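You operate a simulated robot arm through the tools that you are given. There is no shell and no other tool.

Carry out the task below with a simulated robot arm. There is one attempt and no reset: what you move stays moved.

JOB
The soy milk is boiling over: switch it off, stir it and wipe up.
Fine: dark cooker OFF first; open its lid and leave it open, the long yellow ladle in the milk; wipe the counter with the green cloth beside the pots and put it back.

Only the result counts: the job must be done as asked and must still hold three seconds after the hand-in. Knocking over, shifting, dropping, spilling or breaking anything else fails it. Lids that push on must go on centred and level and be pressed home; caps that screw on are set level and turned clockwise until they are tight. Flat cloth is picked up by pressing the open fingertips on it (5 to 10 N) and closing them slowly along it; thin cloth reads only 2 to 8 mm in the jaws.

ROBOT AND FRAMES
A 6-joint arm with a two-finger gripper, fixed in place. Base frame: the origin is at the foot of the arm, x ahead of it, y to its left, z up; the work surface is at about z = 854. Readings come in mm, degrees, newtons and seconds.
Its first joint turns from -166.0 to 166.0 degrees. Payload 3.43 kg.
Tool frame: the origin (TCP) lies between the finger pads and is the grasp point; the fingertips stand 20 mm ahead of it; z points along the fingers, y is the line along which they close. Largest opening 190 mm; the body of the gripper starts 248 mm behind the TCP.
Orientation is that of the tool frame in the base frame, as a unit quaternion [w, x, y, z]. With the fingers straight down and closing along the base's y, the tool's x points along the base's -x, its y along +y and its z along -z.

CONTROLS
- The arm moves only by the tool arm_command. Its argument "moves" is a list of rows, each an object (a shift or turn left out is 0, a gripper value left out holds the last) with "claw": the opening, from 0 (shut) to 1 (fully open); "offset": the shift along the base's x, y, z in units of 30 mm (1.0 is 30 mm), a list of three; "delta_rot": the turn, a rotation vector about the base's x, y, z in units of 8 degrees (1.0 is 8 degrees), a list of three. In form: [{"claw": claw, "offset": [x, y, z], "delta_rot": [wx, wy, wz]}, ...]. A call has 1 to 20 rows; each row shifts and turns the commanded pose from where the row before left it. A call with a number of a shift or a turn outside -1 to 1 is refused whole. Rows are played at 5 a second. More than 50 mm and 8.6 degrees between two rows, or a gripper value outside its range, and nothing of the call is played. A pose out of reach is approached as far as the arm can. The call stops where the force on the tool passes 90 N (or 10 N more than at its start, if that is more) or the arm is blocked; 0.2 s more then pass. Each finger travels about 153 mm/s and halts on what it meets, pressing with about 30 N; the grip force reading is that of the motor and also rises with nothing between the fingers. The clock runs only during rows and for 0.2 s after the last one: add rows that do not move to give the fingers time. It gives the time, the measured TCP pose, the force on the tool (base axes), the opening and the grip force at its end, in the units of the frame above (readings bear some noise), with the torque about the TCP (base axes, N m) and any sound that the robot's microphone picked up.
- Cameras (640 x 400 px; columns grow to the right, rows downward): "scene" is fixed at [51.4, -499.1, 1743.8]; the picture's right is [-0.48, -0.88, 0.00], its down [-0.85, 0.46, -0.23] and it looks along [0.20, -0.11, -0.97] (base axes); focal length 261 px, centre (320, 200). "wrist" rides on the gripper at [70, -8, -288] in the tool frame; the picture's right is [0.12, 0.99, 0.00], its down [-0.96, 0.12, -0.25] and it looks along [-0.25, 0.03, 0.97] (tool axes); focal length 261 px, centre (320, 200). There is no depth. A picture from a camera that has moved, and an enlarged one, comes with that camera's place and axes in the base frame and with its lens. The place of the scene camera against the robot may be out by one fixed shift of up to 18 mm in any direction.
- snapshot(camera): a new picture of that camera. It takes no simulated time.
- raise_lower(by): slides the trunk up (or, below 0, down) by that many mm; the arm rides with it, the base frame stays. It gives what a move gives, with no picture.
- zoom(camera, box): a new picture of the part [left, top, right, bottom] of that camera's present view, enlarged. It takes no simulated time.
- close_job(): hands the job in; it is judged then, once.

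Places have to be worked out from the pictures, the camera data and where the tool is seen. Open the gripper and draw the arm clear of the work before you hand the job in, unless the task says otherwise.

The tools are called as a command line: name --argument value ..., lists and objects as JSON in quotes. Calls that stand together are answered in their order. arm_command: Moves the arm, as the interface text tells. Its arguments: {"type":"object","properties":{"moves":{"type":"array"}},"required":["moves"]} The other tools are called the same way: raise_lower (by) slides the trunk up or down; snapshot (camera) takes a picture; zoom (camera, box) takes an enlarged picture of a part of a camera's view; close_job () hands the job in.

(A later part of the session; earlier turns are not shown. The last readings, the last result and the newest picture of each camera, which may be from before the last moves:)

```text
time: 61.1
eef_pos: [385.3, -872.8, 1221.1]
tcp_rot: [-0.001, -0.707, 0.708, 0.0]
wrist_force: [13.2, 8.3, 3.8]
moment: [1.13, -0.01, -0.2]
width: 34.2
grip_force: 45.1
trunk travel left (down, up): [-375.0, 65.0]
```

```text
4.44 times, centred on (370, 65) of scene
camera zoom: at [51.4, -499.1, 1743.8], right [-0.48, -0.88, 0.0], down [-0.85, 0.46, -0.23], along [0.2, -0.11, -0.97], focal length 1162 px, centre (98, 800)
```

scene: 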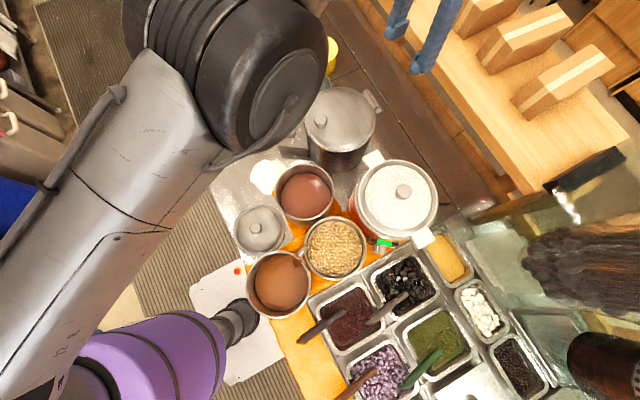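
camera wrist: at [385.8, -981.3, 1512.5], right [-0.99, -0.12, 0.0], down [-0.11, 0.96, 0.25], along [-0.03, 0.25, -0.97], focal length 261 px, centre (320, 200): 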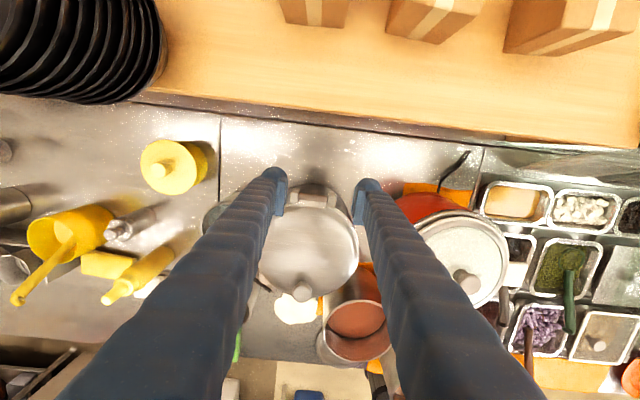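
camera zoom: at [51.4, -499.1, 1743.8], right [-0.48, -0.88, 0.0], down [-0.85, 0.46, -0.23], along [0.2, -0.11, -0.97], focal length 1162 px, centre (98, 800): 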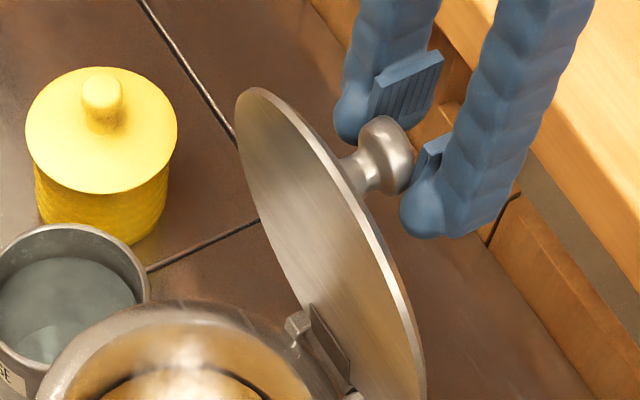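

The lid is around 85°. I ease +x slightly to relieve the side force and carry on past vertical.

arm_command --moves '[{"offset": [0.04, -0.24, 0.01]}, {"offset": [0.03, -0.24, -0.01]}, {"offset": [0, 0, 0]}]'

zoom --camera "wrist" --box '[240, 120, 400, 240]'

zoom --camera "scene" --box '[330, 20, 410, 110]'

```text
time: 61.9
eef_pos: [384.6, -886.2, 1220.0]
tcp_rot: [0.0, -0.707, 0.708, 0.001]
wrist_force: [-2.6, 6.6, 0.2]
moment: [1.02, 0.24, 0.0]
width: 34.2
grip_force: 44.7
trunk travel left (down, up): [-375.0, 65.0]
```

```text
3.33 times, centred on (320, 180) of wrist
camera zoom: at [393.7, -958.5, 1507.7], right [-0.99, -0.12, 0.0], down [-0.11, 0.96, 0.25], along [-0.03, 0.25, -0.97], focal length 869 px, centre (320, 267)
```

zoom: 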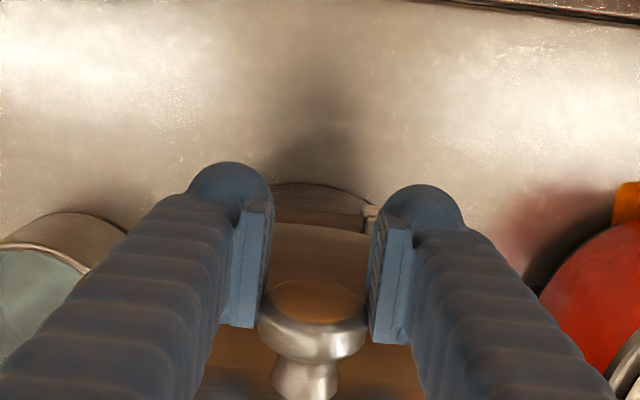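

```text
4.44 times, centred on (370, 65) of scene
camera zoom: at [51.4, -499.1, 1743.8], right [-0.48, -0.88, 0.0], down [-0.85, 0.46, -0.23], along [0.2, -0.11, -0.97], focal length 1162 px, centre (98, 800)
```

zoom: 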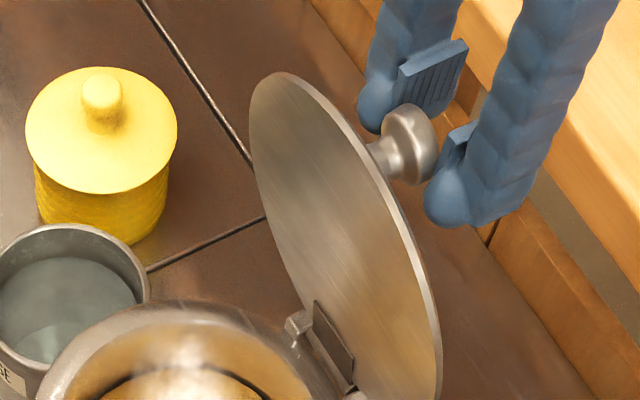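

The lid is at about 87°. Now the last steps past vertical: one step plain, then one with a small -x tilt of the tool to keep within reach.

arm_command --moves '[{"offset": [0, -0.24, -0.02], "delta_rot": [-0.2, 0, 0]}, {"offset": [0, -0.24, -0.03], "delta_rot": [-0.2, 0, 0]}, {"offset": [0, 0, 0]}]'

arm_command --moves '[{"offset": [0, -0.24, -0.05], "delta_rot": [-0.2, 0, 0]}, {"offset": [0, -0.24, -0.06], "delta_rot": [-0.2, 0, 0]}, {"offset": [0, 0, 0]}]'

zoom --camera "wrist" --box '[240, 120, 400, 240]'

zoom --camera "scene" --box '[330, 20, 410, 110]'

```text
time: 62.7
eef_pos: [385.4, -902.8, 1221.3]
tcp_rot: [-0.02, -0.706, 0.707, -0.019]
wrist_force: [-8.6, 7.4, 2.5]
moment: [1.39, 0.08, 0.26]
width: 34.0
grip_force: 45.1
trunk travel left (down, up): [-375.0, 65.0]
```

```text
time: 63.5
eef_pos: [386.5, -916.5, 1218.5]
tcp_rot: [-0.04, -0.706, 0.706, -0.04]
wrist_force: [-4.7, 5.6, 11.3]
moment: [1.48, -0.02, 0.21]
width: 33.7
grip_force: 44.9
trunk travel left (down, up): [-375.0, 65.0]
```

```text
3.33 times, centred on (320, 180) of wrist
camera zoom: at [393.1, -954.7, 1511.8], right [-0.99, -0.12, 0.01], down [-0.11, 0.98, 0.14], along [-0.03, 0.13, -0.99], focal length 869 px, centre (320, 267)
```

zoom: 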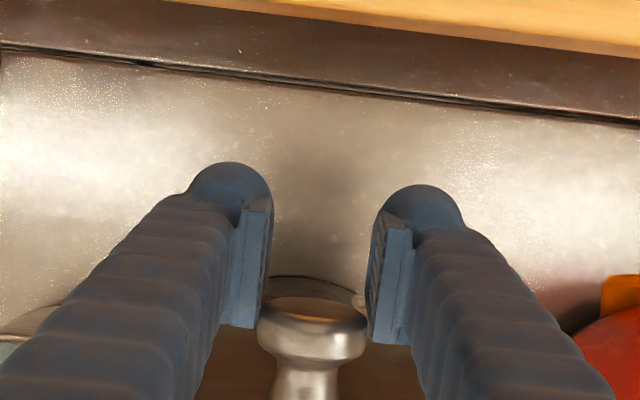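

```text
4.44 times, centred on (370, 65) of scene
camera zoom: at [51.4, -499.1, 1743.8], right [-0.48, -0.88, 0.0], down [-0.85, 0.46, -0.23], along [0.2, -0.11, -0.97], focal length 1162 px, centre (98, 800)
```

zoom: 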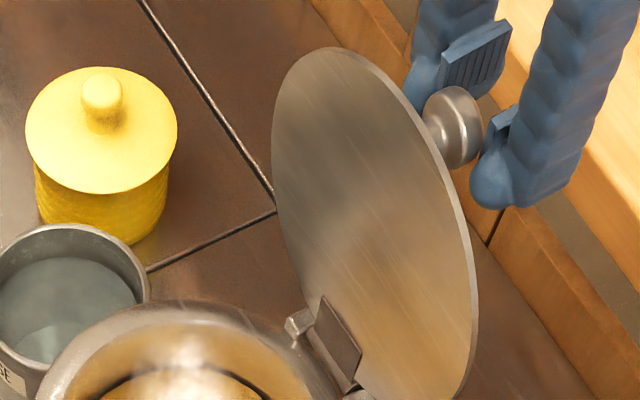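

The lid is past vertical (about 95°), gripped on the outer edge of the cap. One more small step outward for margin, then I check before releasing.

arm_command --moves '[{"offset": [0, -0.2, -0.02], "delta_rot": [-0.2, 0, 0]}, {"offset": [0, -0.2, -0.03], "delta_rot": [-0.2, 0, 0]}, {"offset": [0, 0, 0]}]'

zoom --camera "scene" --box '[330, 10, 420, 120]'

zoom --camera "wrist" --box '[240, 120, 400, 240]'

```text
time: 64.3
eef_pos: [384.8, -928.3, 1215.9]
tcp_rot: [-0.059, -0.704, 0.705, -0.059]
wrist_force: [-4.0, 5.6, 7.6]
moment: [1.41, -0.04, 0.0]
width: 34.0
grip_force: 44.8
trunk travel left (down, up): [-375.0, 65.0]
```

```text
3.64 times, centred on (375, 65) of scene
camera zoom: at [51.4, -499.1, 1743.8], right [-0.48, -0.88, 0.0], down [-0.85, 0.46, -0.23], along [0.2, -0.11, -0.97], focal length 950 px, centre (120, 691)
```

zoom: 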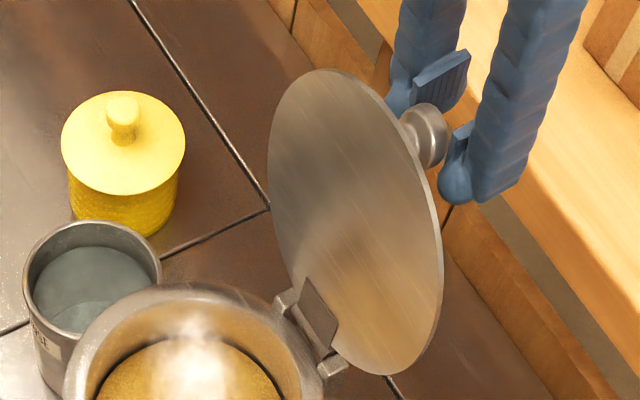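

```text
3.33 times, centred on (320, 180) of wrist
camera zoom: at [393.2, -949.8, 1510.8], right [-0.99, -0.12, 0.02], down [-0.11, 0.99, 0.08], along [-0.03, 0.08, -1.0], focal length 869 px, centre (320, 267)
```

zoom: 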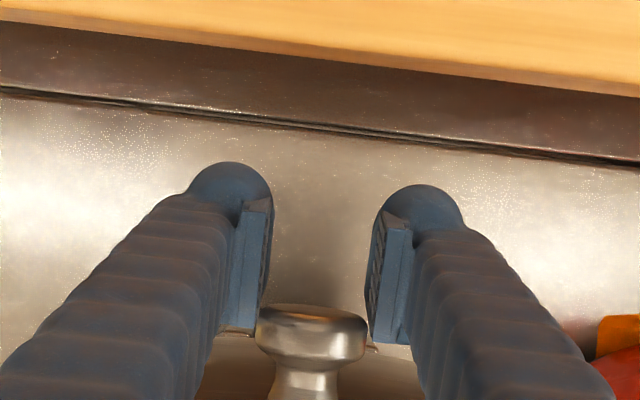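

The lid stands at about 100°, clearly past vertical. I open the fingers a little and see whether it stays.

arm_command --moves '[{"claw": 0.2}, {"claw": 0.26}, {"claw": 0.32}, {"offset": [0, 0, 0]}]'

zoom --camera "scene" --box '[330, 10, 420, 120]'

zoom --camera "wrist" --box '[240, 120, 400, 240]'

```text
time: 65.3
eef_pos: [384.9, -927.9, 1215.5]
tcp_rot: [-0.059, -0.704, 0.705, -0.059]
wrist_force: [-0.5, -0.8, 0.0]
moment: [-0.01, 0.03, -0.01]
width: 60.6
grip_force: 0.1
trunk travel left (down, up): [-375.0, 65.0]
```

```text
3.64 times, centred on (375, 65) of scene
camera zoom: at [51.4, -499.1, 1743.8], right [-0.48, -0.88, 0.0], down [-0.85, 0.46, -0.23], along [0.2, -0.11, -0.97], focal length 950 px, centre (120, 691)
```

zoom: 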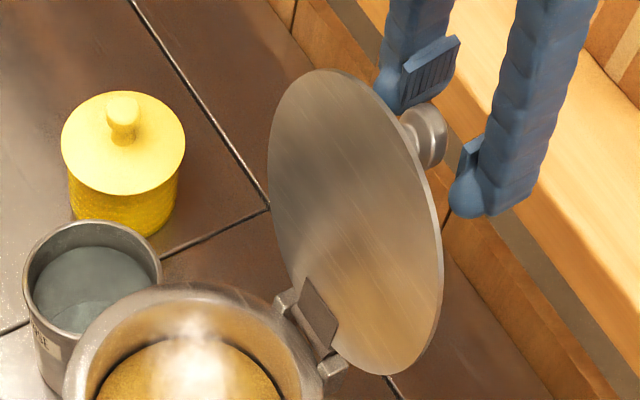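

```text
3.33 times, centred on (320, 180) of wrist
camera zoom: at [394.3, -950.6, 1510.0], right [-0.99, -0.12, 0.02], down [-0.11, 0.99, 0.08], along [-0.03, 0.08, -1.0], focal length 869 px, centre (320, 267)
```

zoom: 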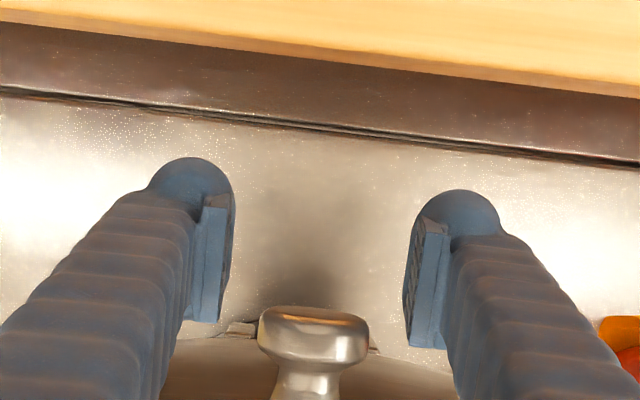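

The lid stays open by itself. I withdraw straight up, then untilt while moving back toward +y, high above everything.

arm_command --moves '[{"offset": [0, 0, 0.5]}, {"offset": [0, 0, 1]}, {"offset": [0, 0, 1]}, {"offset": [0, 0, 1]}, {"offset": [0, 0, 0.6]}, {"offset": [0, 1, 0]}, {"offset": [0, 1, 0], "delta_rot": [0.4, 0, 0]}, {"offset": [0, 1, 0], "delta_rot": [0.4, 0, 0]}, {"offset": [0, 1, 0], "delta_rot": [0.4, 0, 0]}, {"offset": [0.3, 1, 0]}, {"offset": [0.3, 1, 0]}, {"offset": [1, 1, 0]}, {"offset": [1, 1, 0]}, {"offset": [0, 0, 0]}]'

snapshot --camera "scene"

snapshot --camera "wrist"

```text
time: 68.3
eef_pos: [458.9, -688.7, 1334.7]
tcp_rot: [0.002, -0.707, 0.708, 0.001]
wrist_force: [0.1, 0.5, -0.5]
moment: [0.06, -0.04, 0.0]
width: 60.7
grip_force: 0.1
trunk travel left (down, up): [-375.0, 65.0]
```

```text
taken
```

scene: 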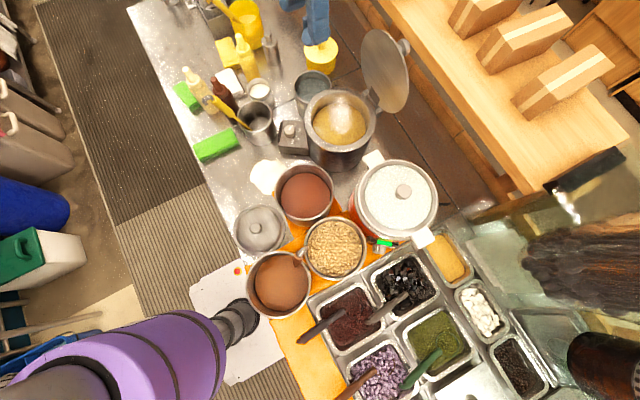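

```text
taken
camera wrist: at [467.3, -760.8, 1621.1], right [-0.99, -0.12, 0.0], down [-0.11, 0.96, 0.25], along [-0.03, 0.25, -0.97], focal length 261 px, centre (320, 200)
```

wrist: 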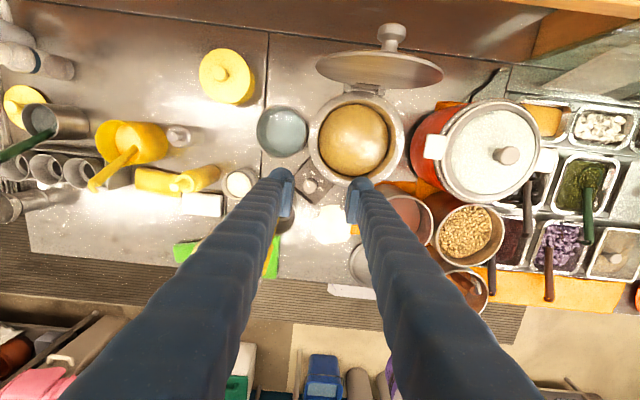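

The lid stands open and the cooker shows the soy milk. Next the ladle: I move high over its handle near [562,-470] for close views.

arm_command --moves '[{"offset": [1, 1, 0]}, {"offset": [1, 1, 0]}, {"offset": [1, 1, 0]}, {"offset": [0.4, 1, 0]}, {"offset": [0, 1, 0]}, {"offset": [0, 1, 0]}, {"offset": [0, 1, 0]}, {"offset": [0, 0.3, 0]}, {"offset": [0, 0, 0]}]'

snapshot --camera "wrist"

zoom --camera "wrist" --box '[250, 100, 410, 240]'

zoom --camera "scene" --box '[190, 70, 290, 170]'

```text
time: 70.3
eef_pos: [566.0, -468.0, 1338.1]
tcp_rot: [0.0, 0.707, -0.707, 0.0]
wrist_force: [0.1, -0.3, 0.1]
moment: [0.06, 0.02, 0.0]
width: 60.9
grip_force: 0.1
trunk travel left (down, up): [-375.0, 65.0]
```

```text
taken
camera wrist: at [574.2, -539.7, 1625.1], right [-0.99, -0.12, 0.0], down [-0.11, 0.96, 0.25], along [-0.03, 0.25, -0.97], focal length 261 px, centre (320, 200)
```

wrist: 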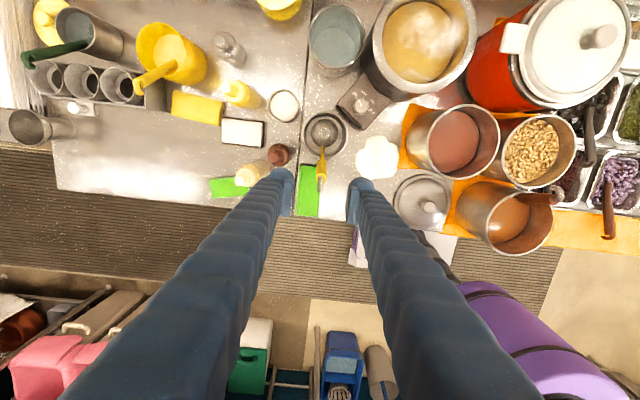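

```text
2.86 times, centred on (330, 170) of wrist
camera zoom: at [574.2, -539.7, 1625.1], right [-0.99, -0.12, 0.0], down [-0.11, 0.96, 0.25], along [-0.03, 0.25, -0.97], focal length 745 px, centre (291, 286)
```

zoom: 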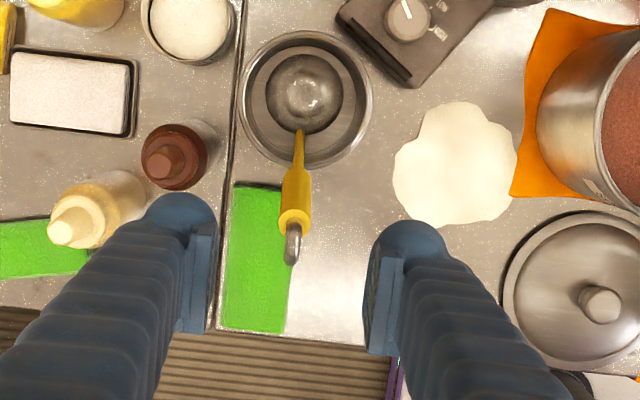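

```text
4.00 times, centred on (240, 120) of scene
camera zoom: at [51.4, -499.1, 1743.8], right [-0.48, -0.88, 0.0], down [-0.85, 0.46, -0.23], along [0.2, -0.11, -0.97], focal length 1045 px, centre (640, 520)
```

zoom: 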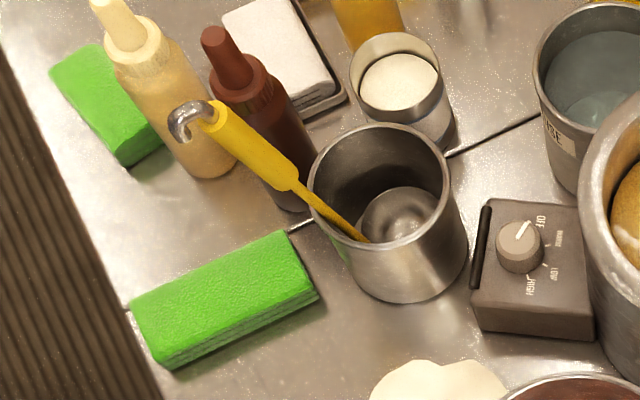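

Triangulated: the ladle's yellow grip runs from about [562,-482,1026] to [562.5,-459,1126], leaning ~13° toward +y. I come down over it with the fingers straddling it in x and check partway.

arm_command --moves '[{"offset": [-0.14, 0.05, -1]}, {"offset": [0, 0, -1]}, {"offset": [0, 0, -1]}, {"offset": [0, 0, -1]}, {"offset": [0, 0, -1]}, {"offset": [0, 0, -1]}, {"offset": [0, 0, 0]}]'

zoom --camera "wrist" --box '[240, 100, 400, 240]'

zoom --camera "scene" --box '[190, 50, 290, 150]'

```text
time: 71.9
eef_pos: [561.5, -469.0, 1159.9]
tcp_rot: [-0.001, 0.707, -0.707, 0.001]
wrist_force: [-0.1, 0.8, 0.2]
moment: [0.06, 0.0, 0.01]
width: 60.6
grip_force: 0.0
trunk travel left (down, up): [-375.0, 65.0]
```

```text
2.86 times, centred on (320, 170) of wrist
camera zoom: at [569.2, -540.4, 1446.5], right [-0.99, -0.12, 0.0], down [-0.11, 0.96, 0.25], along [-0.03, 0.25, -0.97], focal length 745 px, centre (320, 286)
```

zoom: 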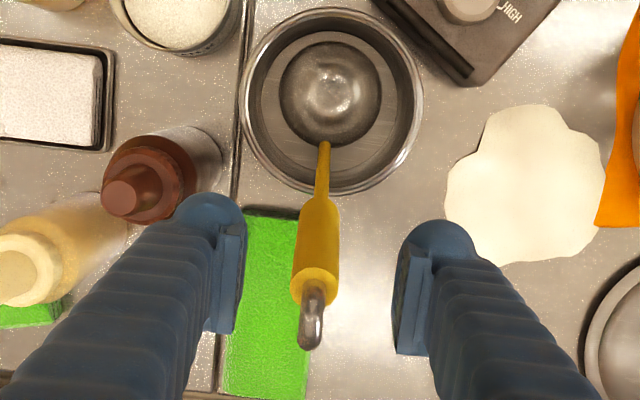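

```text
4.00 times, centred on (240, 100) of scene
camera zoom: at [51.4, -499.1, 1743.8], right [-0.48, -0.88, 0.0], down [-0.85, 0.46, -0.23], along [0.2, -0.11, -0.97], focal length 1045 px, centre (640, 600)
```

zoom: 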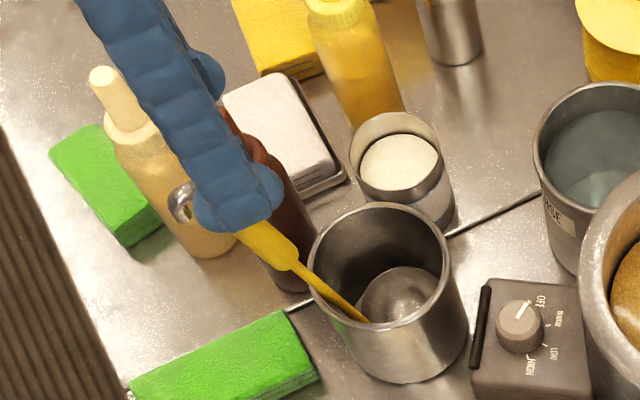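

Grip top triangulates to [562.5,-459,1125]; the fingers straddle it well. I descend to mid-grip (z ≈ 1082) and close slowly.

arm_command --moves '[{"offset": [0.02, 0, -0.8]}, {"offset": [0, 0, -0.8]}, {"offset": [0, 0, -0.6]}, {"offset": [0, 0, -0.35]}, {"offset": [0, 0, 0]}]'

arm_command --moves '[{"claw": 0.25}, {"claw": 0.19}, {"claw": 0.14}, {"claw": 0.1}, {"claw": 0.06}, {"claw": 0.03}, {"offset": [0, 0, 0]}]'

zoom --camera "wrist" --box '[240, 100, 400, 240]'

zoom --camera "scene" --box '[190, 50, 290, 150]'

```text
time: 73.1
eef_pos: [564.1, -469.1, 1081.3]
tcp_rot: [0.001, -0.706, 0.708, 0.0]
wrist_force: [0.2, -0.3, 0.1]
moment: [-0.04, 0.01, -0.02]
width: 60.7
grip_force: 0.1
trunk travel left (down, up): [-375.0, 65.0]
```

```text
time: 74.7
eef_pos: [564.1, -469.4, 1082.1]
tcp_rot: [0.0, -0.706, 0.708, 0.0]
wrist_force: [-0.1, 0.1, -0.4]
moment: [0.0, 0.0, 0.02]
width: 25.5
grip_force: 29.8
trunk travel left (down, up): [-375.0, 65.0]
```

```text
2.86 times, centred on (320, 170) of wrist
camera zoom: at [572.7, -540.5, 1368.6], right [-0.99, -0.12, 0.0], down [-0.11, 0.96, 0.25], along [-0.03, 0.25, -0.97], focal length 745 px, centre (320, 286)
```

zoom: 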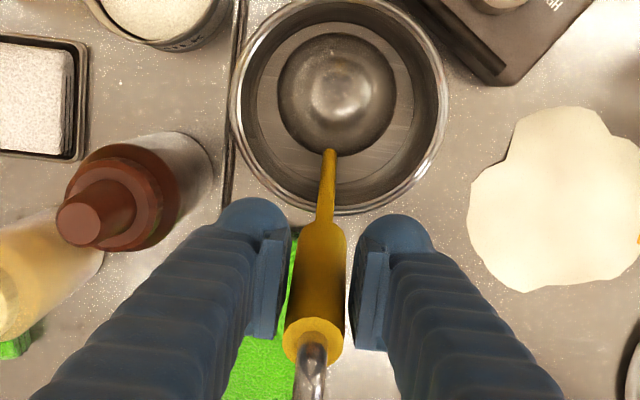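

```text
4.00 times, centred on (240, 100) of scene
camera zoom: at [51.4, -499.1, 1743.8], right [-0.48, -0.88, 0.0], down [-0.85, 0.46, -0.23], along [0.2, -0.11, -0.97], focal length 1045 px, centre (640, 600)
```

zoom: 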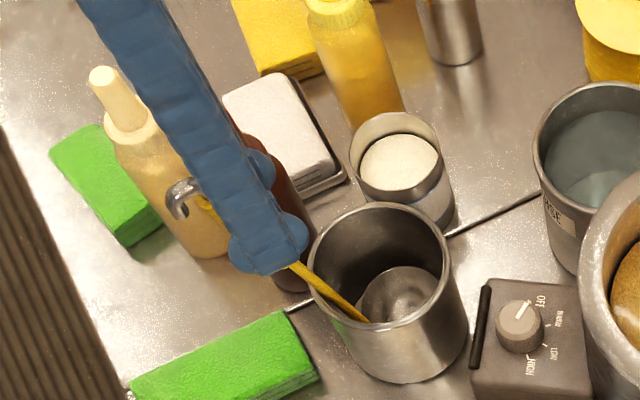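

The handle is held at 25.5 mm. I lift straight up slowly and check the ladle follows without catching the pot.

arm_command --moves '[{"claw": 0.02, "offset": [0, 0, 0.3]}, {"offset": [0, 0, 0.5]}, {"offset": [0, 0, 0.5]}, {"offset": [0, 0, 0]}]'

zoom --camera "wrist" --box '[240, 100, 400, 240]'

zoom --camera "scene" --box '[190, 50, 290, 150]'

```text
time: 75.7
eef_pos: [562.4, -467.2, 1121.3]
tcp_rot: [-0.001, -0.707, 0.707, 0.0]
wrist_force: [-0.2, 0.3, -0.2]
moment: [0.02, -0.05, -0.03]
width: 25.6
grip_force: 29.9
trunk travel left (down, up): [-375.0, 65.0]
```

```text
2.86 times, centred on (320, 170) of wrist
camera zoom: at [571.4, -539.0, 1408.4], right [-0.99, -0.12, 0.0], down [-0.11, 0.96, 0.25], along [-0.03, 0.25, -0.97], focal length 745 px, centre (320, 286)
```

zoom: 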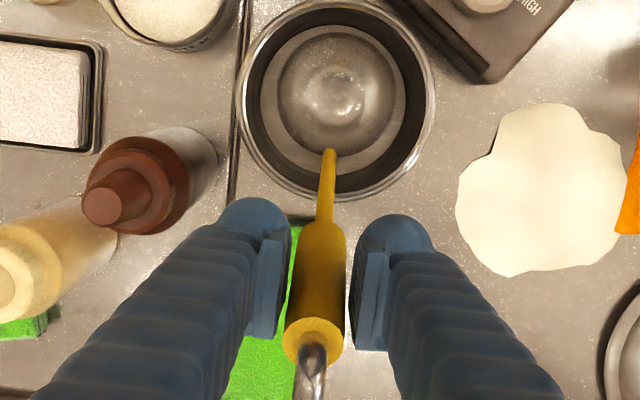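

```text
4.00 times, centred on (240, 100) of scene
camera zoom: at [51.4, -499.1, 1743.8], right [-0.48, -0.88, 0.0], down [-0.85, 0.46, -0.23], along [0.2, -0.11, -0.97], focal length 1045 px, centre (640, 600)
```

zoom: 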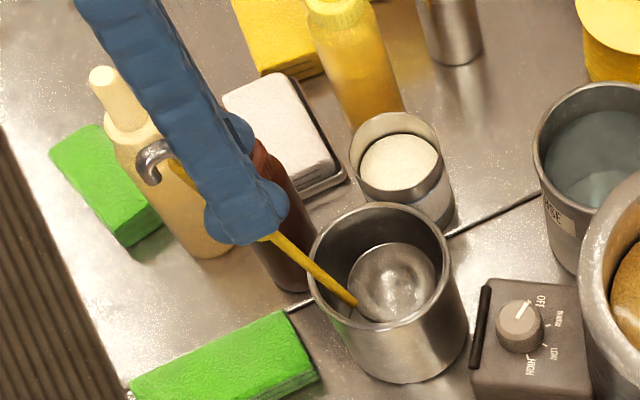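

The ladle rises with the grip, the pot stays. I lift it fully clear.

arm_command --moves '[{"offset": [0, 0, 0.8]}, {"offset": [0, 0, 0.9]}, {"offset": [0, 0, 0.9]}, {"offset": [0, 0, 0.9]}, {"offset": [0, 0, 0.9]}, {"offset": [0, 0, 0.9]}, {"offset": [0, 0, 0.9]}, {"offset": [0, 0, 0.5]}, {"offset": [0, 0, 0]}]'

snapshot --camera "wrist"

zoom --camera "scene" --box '[180, 0, 300, 150]'

```text
time: 77.7
eef_pos: [562.7, -467.4, 1319.4]
tcp_rot: [0.0, -0.707, 0.708, 0.001]
wrist_force: [0.5, 1.0, -0.5]
moment: [0.04, 0.0, -0.01]
width: 25.4
grip_force: 30.2
trunk travel left (down, up): [-375.0, 65.0]
```

```text
taken
camera wrist: at [571.4, -539.3, 1607.7], right [-0.99, -0.12, 0.0], down [-0.11, 0.96, 0.25], along [-0.03, 0.25, -0.97], focal length 261 px, centre (320, 200)
```

wrist: 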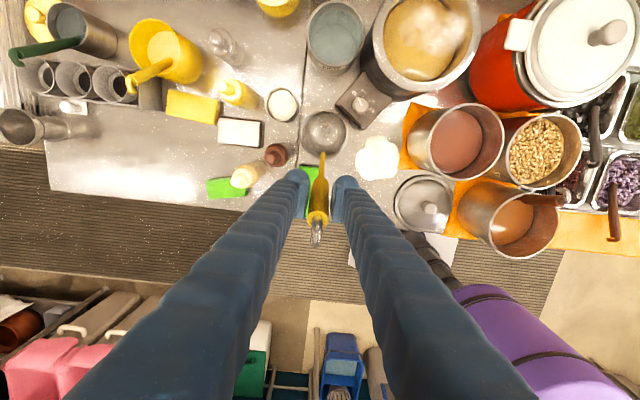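

```text
2.67 times, centred on (240, 75) of scene
camera zoom: at [51.4, -499.1, 1743.8], right [-0.48, -0.88, 0.0], down [-0.85, 0.46, -0.23], along [0.2, -0.11, -0.97], focal length 697 px, centre (533, 533)
```

zoom: 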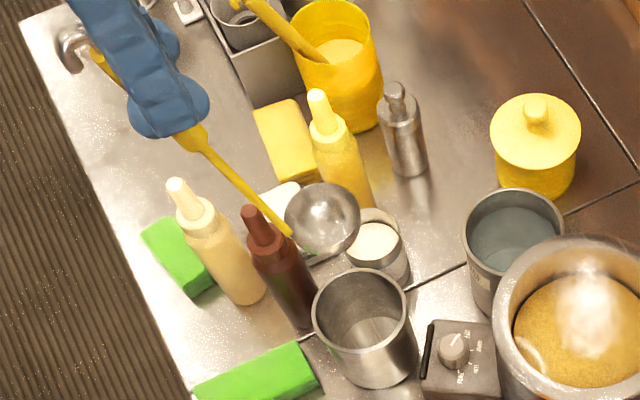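

The bowl hangs about [+1,-70,-190] mm from the TCP, its bottom ~215 mm below. I carry it at this height to over the cooker so the bowl is centred at about [382,-745].

arm_command --moves '[{"offset": [-0.5, -0.5, 0]}, {"offset": [-0.7, -0.8, 0]}, {"offset": [-0.8, -0.9, 0]}, {"offset": [-0.8, -0.9, 0]}, {"offset": [-0.8, -0.9, 0]}, {"offset": [-0.8, -0.9, 0]}, {"offset": [-0.8, -0.9, 0]}, {"offset": [-0.5, -0.7, 0]}, {"offset": [-0.3, -0.3, 0]}, {"offset": [0, 0, 0]}, {"offset": [0, 0, 0]}]'

snapshot --camera "wrist"

zoom --camera "wrist" --box '[240, 80, 400, 240]'

zoom --camera "scene" --box '[270, 20, 410, 180]'

```text
time: 80.1
eef_pos: [380.9, -672.1, 1319.5]
tcp_rot: [0.0, -0.707, 0.708, 0.0]
wrist_force: [-0.2, -0.6, 0.0]
moment: [0.0, 0.02, 0.0]
width: 25.6
grip_force: 29.9
trunk travel left (down, up): [-375.0, 65.0]
```

```text
taken
camera wrist: at [388.7, -744.1, 1607.0], right [-0.99, -0.12, 0.0], down [-0.11, 0.96, 0.25], along [-0.03, 0.25, -0.97], focal length 261 px, centre (320, 200)
```

wrist: 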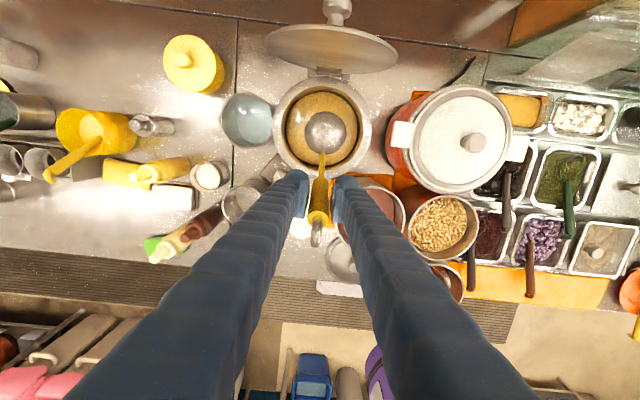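

```text
2.50 times, centred on (320, 160) of wrist
camera zoom: at [388.7, -744.1, 1607.0], right [-0.99, -0.12, 0.0], down [-0.11, 0.96, 0.25], along [-0.03, 0.25, -0.97], focal length 652 px, centre (320, 300)
```

zoom: 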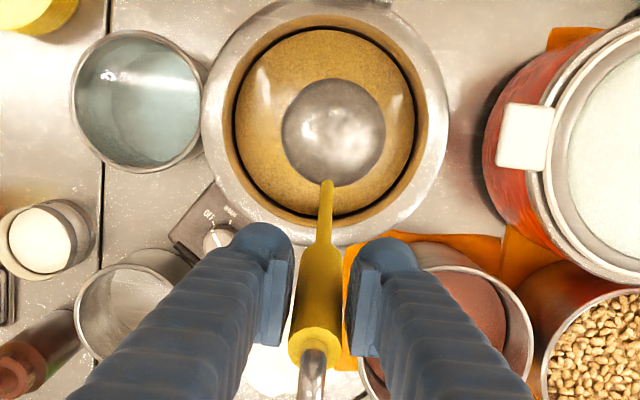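

```text
2.50 times, centred on (340, 100) of scene
camera zoom: at [51.4, -499.1, 1743.8], right [-0.48, -0.88, 0.0], down [-0.85, 0.46, -0.23], along [0.2, -0.11, -0.97], focal length 653 px, centre (270, 450)
```

zoom: 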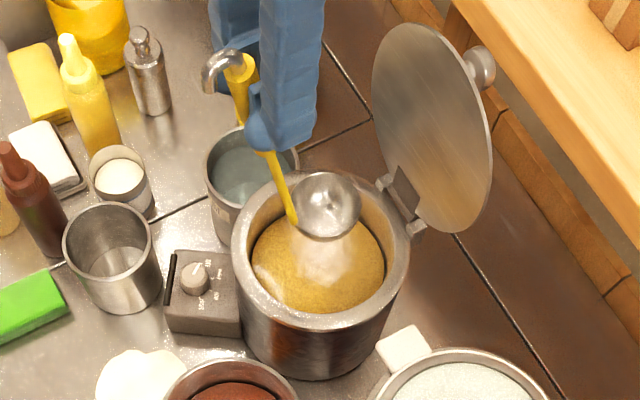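

The cooker opening is centred near [386,-751] with rim z ≈ 1033 and inner radius ~83 mm; the bowl is at [379,-746]. I shift +6 mm in x and lower the ladle into the milk, then go slowly near the bottom.

arm_command --moves '[{"offset": [0.2, 0, -0.3]}, {"offset": [0, 0, -0.8]}, {"offset": [0, 0, -0.8]}, {"offset": [0, 0, -0.8]}, {"offset": [0, 0, -0.8]}, {"offset": [0, 0, 0]}]'

zoom --camera "wrist" --box '[240, 80, 400, 240]'

zoom --camera "scene" --box '[270, 20, 410, 180]'

```text
time: 81.5
eef_pos: [388.3, -673.2, 1218.0]
tcp_rot: [0.0, -0.707, 0.708, -0.001]
wrist_force: [-0.2, 0.3, 0.1]
moment: [0.04, -0.05, 0.0]
width: 25.4
grip_force: 29.8
trunk travel left (down, up): [-375.0, 65.0]
```

```text
2.50 times, centred on (320, 160) of wrist
camera zoom: at [396.4, -744.3, 1505.8], right [-0.99, -0.12, 0.0], down [-0.11, 0.96, 0.25], along [-0.03, 0.25, -0.97], focal length 652 px, centre (320, 300)
```

zoom: 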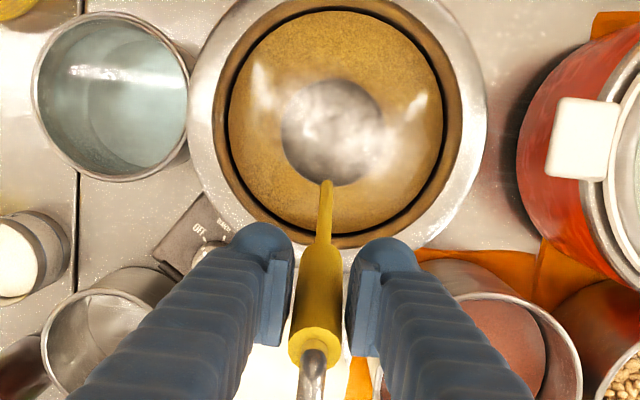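

```text
2.50 times, centred on (340, 100) of scene
camera zoom: at [51.4, -499.1, 1743.8], right [-0.48, -0.88, 0.0], down [-0.85, 0.46, -0.23], along [0.2, -0.11, -0.97], focal length 653 px, centre (270, 450)
```

zoom: 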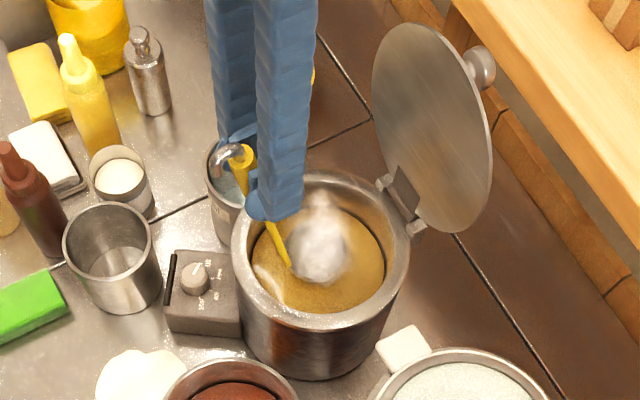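

The bowl is centred in the opening. I keep lowering, watching the force.

arm_command --moves '[{"offset": [0, 0, -0.7]}, {"offset": [0, 0, -0.7]}, {"offset": [0, 0, -0.7]}, {"offset": [0, 0, -0.7]}, {"offset": [0, 0, 0]}]'

zoom --camera "wrist" --box '[240, 80, 400, 240]'

zoom --camera "scene" --box '[270, 20, 410, 180]'

```text
time: 82.7
eef_pos: [386.6, -672.4, 1133.5]
tcp_rot: [0.0, -0.707, 0.707, 0.001]
wrist_force: [0.0, -0.1, -1.8]
moment: [0.02, 0.03, 0.01]
width: 25.4
grip_force: 29.4
trunk travel left (down, up): [-375.0, 65.0]
```

```text
2.50 times, centred on (320, 160) of wrist
camera zoom: at [396.3, -744.5, 1420.8], right [-0.99, -0.12, 0.0], down [-0.11, 0.96, 0.25], along [-0.03, 0.25, -0.97], focal length 652 px, centre (320, 300)
```

zoom: 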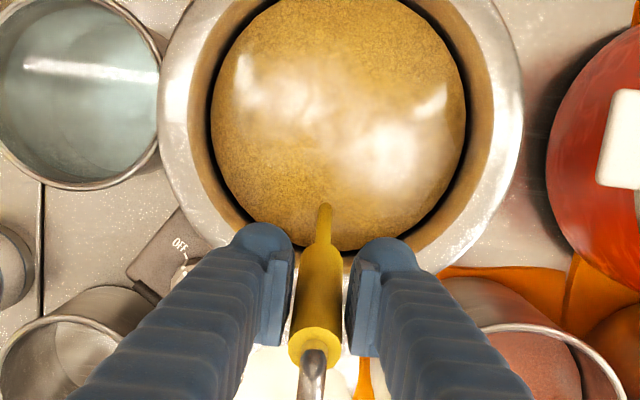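

```text
2.50 times, centred on (340, 100) of scene
camera zoom: at [51.4, -499.1, 1743.8], right [-0.48, -0.88, 0.0], down [-0.85, 0.46, -0.23], along [0.2, -0.11, -0.97], focal length 653 px, centre (270, 450)
```

zoom: 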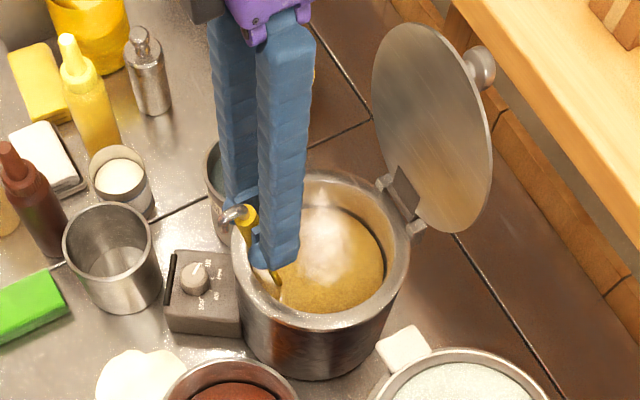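

The bowl is submerged. I stir gently with two small circles (radius 18 mm), staying clear of the walls.

arm_command --moves '[{"offset": [0.423, -0.177, 0]}, {"offset": [0.177, -0.423, 0]}, {"offset": [-0.177, -0.423, 0]}, {"offset": [-0.423, -0.177, 0]}, {"offset": [-0.423, 0.177, 0]}, {"offset": [-0.177, 0.423, 0]}, {"offset": [0.177, 0.423, 0]}, {"offset": [0.423, 0.177, 0]}, {"offset": [0.423, -0.177, 0]}, {"offset": [0.177, -0.423, 0]}, {"offset": [-0.177, -0.423, 0]}, {"offset": [-0.423, -0.177, 0]}, {"offset": [-0.423, 0.177, 0]}, {"offset": [-0.177, 0.423, 0]}, {"offset": [0.177, 0.423, 0]}, {"offset": [0.423, 0.177, 0]}, {"offset": [0, 0, 0]}]'

zoom --camera "scene" --box '[270, 20, 410, 180]'

```text
time: 86.3
eef_pos: [388.0, -672.6, 1133.1]
tcp_rot: [0.001, -0.706, 0.708, 0.0]
wrist_force: [0.4, 0.1, -1.5]
moment: [0.06, -0.01, 0.02]
width: 25.6
grip_force: 30.3
trunk travel left (down, up): [-375.0, 65.0]
```

```text
2.50 times, centred on (340, 100) of scene
camera zoom: at [51.4, -499.1, 1743.8], right [-0.48, -0.88, 0.0], down [-0.85, 0.46, -0.23], along [0.2, -0.11, -0.97], focal length 653 px, centre (270, 450)
```

zoom: 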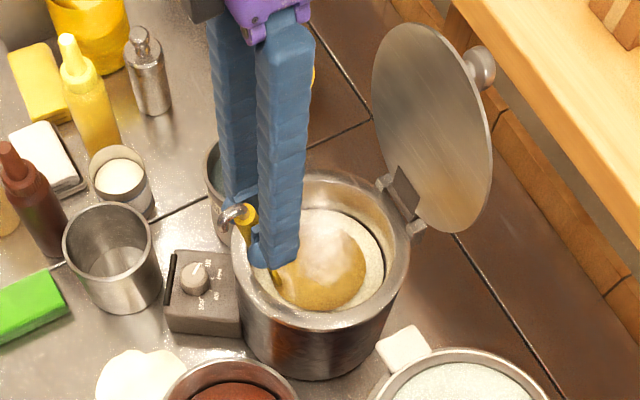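

Stirring has a visible effect: the golden skin is shrinking and white milk shows round it. I keep stirring with more loops.

arm_command --moves '[{"offset": [0.423, -0.177, 0]}, {"offset": [0.177, -0.423, 0]}, {"offset": [-0.177, -0.423, 0]}, {"offset": [-0.423, -0.177, 0]}, {"offset": [-0.423, 0.177, 0]}, {"offset": [-0.177, 0.423, 0]}, {"offset": [0.177, 0.423, 0]}, {"offset": [0.423, 0.177, 0]}, {"offset": [0.423, -0.177, 0]}, {"offset": [0.177, -0.423, 0]}, {"offset": [-0.177, -0.423, 0]}, {"offset": [-0.423, -0.177, 0]}, {"offset": [-0.423, 0.177, 0]}, {"offset": [-0.177, 0.423, 0]}, {"offset": [0.177, 0.423, 0]}, {"offset": [0.423, 0.177, 0]}, {"offset": [0, 0, 0]}]'

zoom --camera "scene" --box '[270, 20, 410, 180]'

zoom --camera "wrist" --box '[240, 80, 400, 240]'

```text
time: 89.9
eef_pos: [389.2, -672.0, 1130.4]
tcp_rot: [0.0, -0.707, 0.707, 0.001]
wrist_force: [0.4, 0.2, -0.4]
moment: [0.08, -0.02, 0.03]
width: 25.3
grip_force: 29.7
trunk travel left (down, up): [-375.0, 65.0]
```

```text
2.50 times, centred on (340, 100) of scene
camera zoom: at [51.4, -499.1, 1743.8], right [-0.48, -0.88, 0.0], down [-0.85, 0.46, -0.23], along [0.2, -0.11, -0.97], focal length 653 px, centre (270, 450)
```

zoom: 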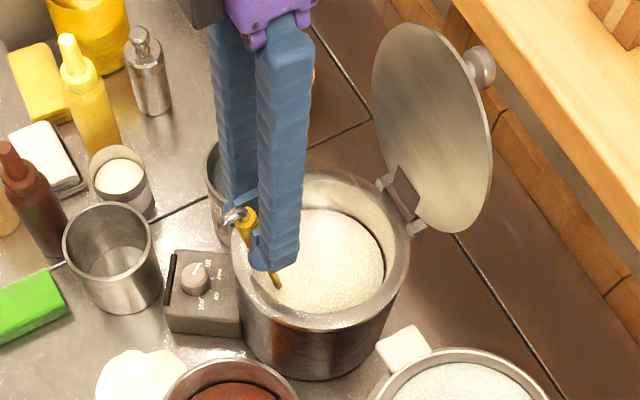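

```text
2.50 times, centred on (320, 160) of wrist
camera zoom: at [395.9, -743.9, 1417.8], right [-0.99, -0.12, 0.0], down [-0.11, 0.96, 0.25], along [-0.03, 0.25, -0.97], focal length 652 px, centre (320, 300)
```

zoom: 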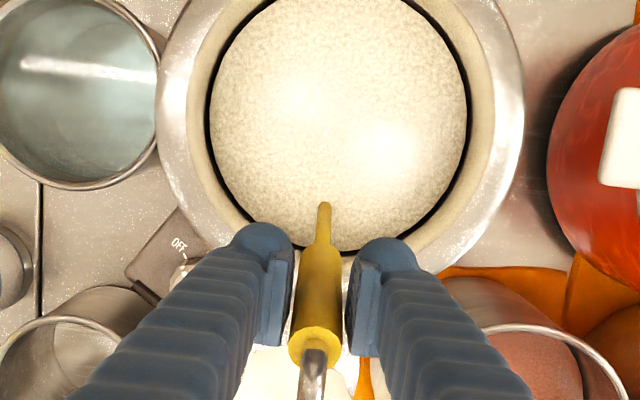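

The milk is now uniformly white — stirred. I lower the ladle in small steps to the cooker bottom, watching for contact.

arm_command --moves '[{"offset": [0, 0, -0.3]}, {"offset": [0, 0, -0.3]}, {"offset": [0, 0, -0.3]}, {"offset": [0, 0, 0]}]'

```text
time: 90.9
eef_pos: [387.3, -671.7, 1103.9]
tcp_rot: [0.0, -0.707, 0.707, 0.0]
wrist_force: [-0.3, 6.1, 18.8]
moment: [0.19, 0.02, 0.04]
width: 25.2
grip_force: 30.1
trunk travel left (down, up): [-375.0, 65.0]
```

Contact with the bottom at TCP z ≈ 1104. I ease up 3 mm and move +y until the shaft rests on the near rim, so the ladle will not fall when released.

arm_command --moves '[{"offset": [0, 0, 0.1]}, {"offset": [0, 0.15, 0]}, {"offset": [0, 0.15, 0]}, {"offset": [0, 0, 0]}]'

zoom --camera "wrist" --box '[260, 120, 380, 240]'

zoom --camera "scene" --box '[290, 60, 390, 160]'

```text
time: 91.9
eef_pos: [388.9, -664.0, 1107.4]
tcp_rot: [0.0, -0.707, 0.708, 0.001]
wrist_force: [-0.5, -0.9, -2.1]
moment: [0.02, 0.01, 0.03]
width: 25.4
grip_force: 30.5
trunk travel left (down, up): [-375.0, 65.0]
```

```text
3.33 times, centred on (320, 180) of wrist
camera zoom: at [397.5, -735.1, 1395.8], right [-0.99, -0.12, 0.0], down [-0.11, 0.96, 0.25], along [-0.03, 0.25, -0.97], focal length 869 px, centre (320, 267)
```

zoom: 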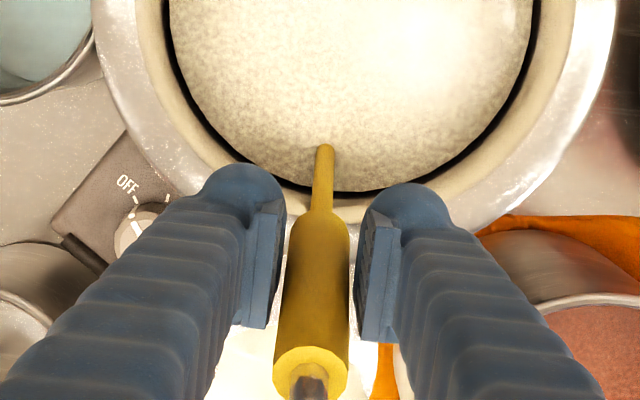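

```text
4.00 times, centred on (340, 110) of scene
camera zoom: at [51.4, -499.1, 1743.8], right [-0.48, -0.88, 0.0], down [-0.85, 0.46, -0.23], along [0.2, -0.11, -0.97], focal length 1045 px, centre (240, 560)
```

zoom: 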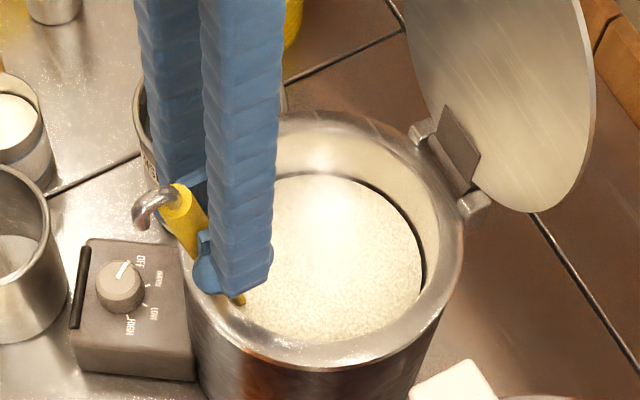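

No contact yet; the shaft is still a few mm inside the rim. I move on in 3 mm steps until it touches.

arm_command --moves '[{"offset": [0, 0.1, 0]}, {"offset": [0, 0.1, 0]}, {"offset": [0, 0.1, 0]}, {"offset": [0, 0, 0]}]'

zoom --camera "wrist" --box '[260, 120, 380, 240]'

```text
time: 92.9
eef_pos: [388.8, -656.1, 1107.0]
tcp_rot: [0.0, -0.707, 0.707, 0.0]
wrist_force: [-0.4, -12.5, -0.9]
moment: [-0.84, -0.03, 0.02]
width: 25.5
grip_force: 29.9
trunk travel left (down, up): [-375.0, 65.0]
```

```text
3.33 times, centred on (320, 180) of wrist
camera zoom: at [396.9, -727.0, 1395.7], right [-0.99, -0.12, 0.0], down [-0.11, 0.96, 0.25], along [-0.03, 0.25, -0.97], focal length 869 px, centre (320, 267)
```

zoom: 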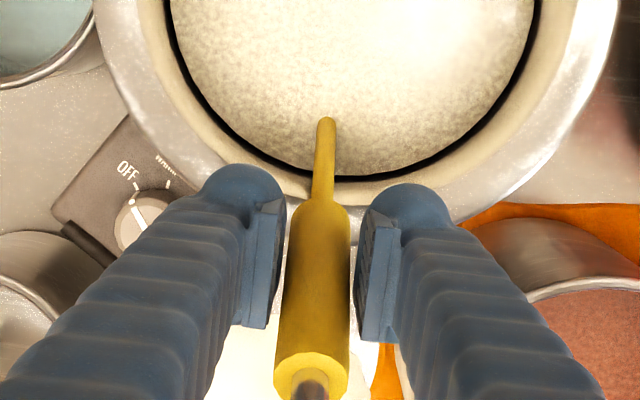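

The shaft touches the rim at z ≈ 1040. I relax 2 mm, lower 3 mm so the bowl sits on the bottom, and then open the fingers slowly.

arm_command --moves '[{"offset": [0, -0.06, 0]}, {"offset": [0, 0, -0.07]}, {"offset": [0, 0, 0]}]'

arm_command --moves '[{"claw": 0.12}, {"claw": 0.15}, {"claw": 0.2}, {"claw": 0.25}, {"claw": 0.3}, {"offset": [0, 0, 0]}, {"offset": [0, 0, 0]}]'

zoom --camera "wrist" --box '[260, 120, 380, 240]'

zoom --camera "scene" --box '[290, 60, 390, 160]'

```text
time: 93.7
eef_pos: [388.5, -655.2, 1106.5]
tcp_rot: [0.0, -0.706, 0.708, 0.0]
wrist_force: [-1.6, -8.7, 5.7]
moment: [-0.54, 0.03, -0.01]
width: 25.6
grip_force: 29.7
trunk travel left (down, up): [-375.0, 65.0]
```

```text
time: 95.3
eef_pos: [388.7, -655.4, 1105.8]
tcp_rot: [0.0, -0.707, 0.708, 0.0]
wrist_force: [-0.7, -0.5, -0.9]
moment: [0.02, 0.01, -0.01]
width: 57.1
grip_force: 0.0
trunk travel left (down, up): [-375.0, 65.0]
```

```text
3.33 times, centred on (320, 180) of wrist
camera zoom: at [397.4, -727.0, 1394.0], right [-0.99, -0.12, 0.0], down [-0.11, 0.96, 0.25], along [-0.03, 0.25, -0.97], focal length 869 px, centre (320, 267)
```

zoom: 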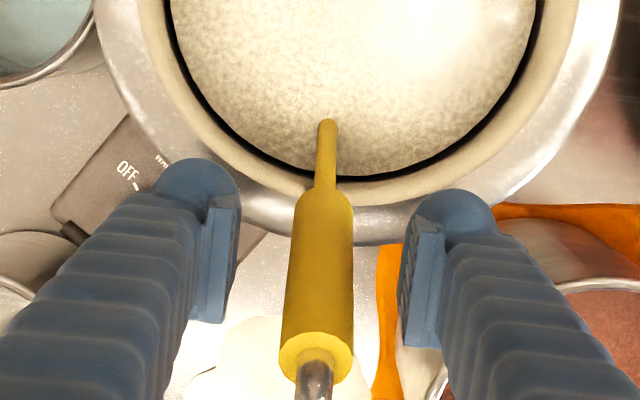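

```text
4.00 times, centred on (340, 110) of scene
camera zoom: at [51.4, -499.1, 1743.8], right [-0.48, -0.88, 0.0], down [-0.85, 0.46, -0.23], along [0.2, -0.11, -0.97], focal length 1045 px, centre (240, 560)
```

zoom: 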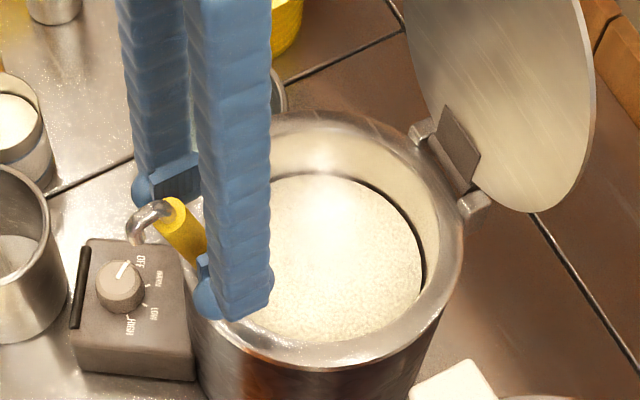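

The ladle rests in the milk leaning on the rim. I withdraw the open fingers straight up and check that it stays.

arm_command --moves '[{"claw": 0.34, "offset": [0, 0, 0.3]}, {"offset": [0, 0, 0.7]}, {"offset": [0, 0, 1]}, {"offset": [0, 0, 1]}, {"offset": [0, 0, 1]}, {"offset": [0, 0, 1]}, {"offset": [0, 0, 1]}, {"offset": [0, 0, 1]}, {"offset": [0, 0, 0]}]'

snapshot --camera "wrist"

zoom --camera "scene" --box '[270, 20, 410, 180]'

```text
time: 97.3
eef_pos: [387.2, -657.2, 1315.4]
tcp_rot: [0.0, -0.706, 0.708, 0.001]
wrist_force: [-0.2, -0.8, 0.2]
moment: [0.02, 0.01, 0.0]
width: 64.7
grip_force: 0.0
trunk travel left (down, up): [-375.0, 65.0]
```

```text
taken
camera wrist: at [395.5, -728.2, 1602.8], right [-0.99, -0.12, 0.0], down [-0.11, 0.96, 0.25], along [-0.03, 0.25, -0.97], focal length 261 px, centre (320, 200)
```

wrist: 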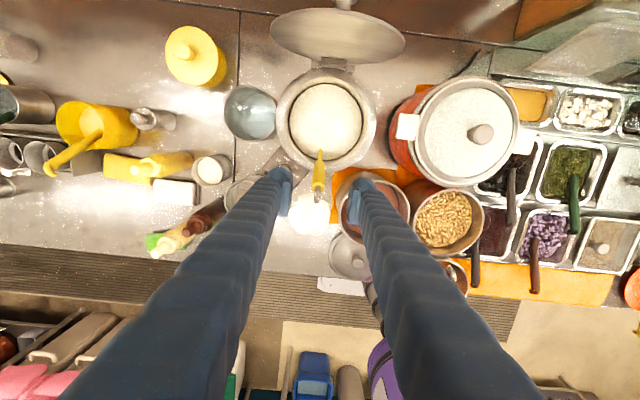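

```text
2.50 times, centred on (340, 100) of scene
camera zoom: at [51.4, -499.1, 1743.8], right [-0.48, -0.88, 0.0], down [-0.85, 0.46, -0.23], along [0.2, -0.11, -0.97], focal length 653 px, centre (270, 450)
```

zoom: 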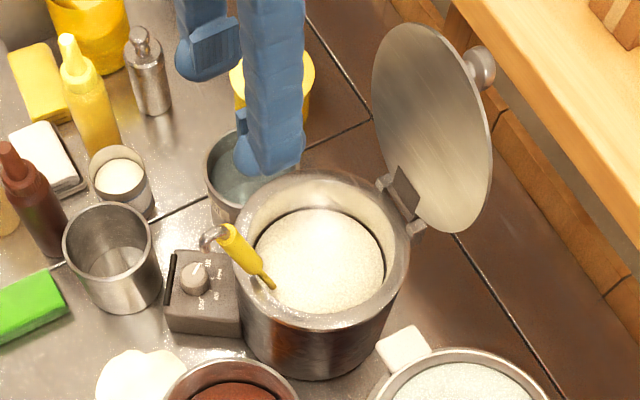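

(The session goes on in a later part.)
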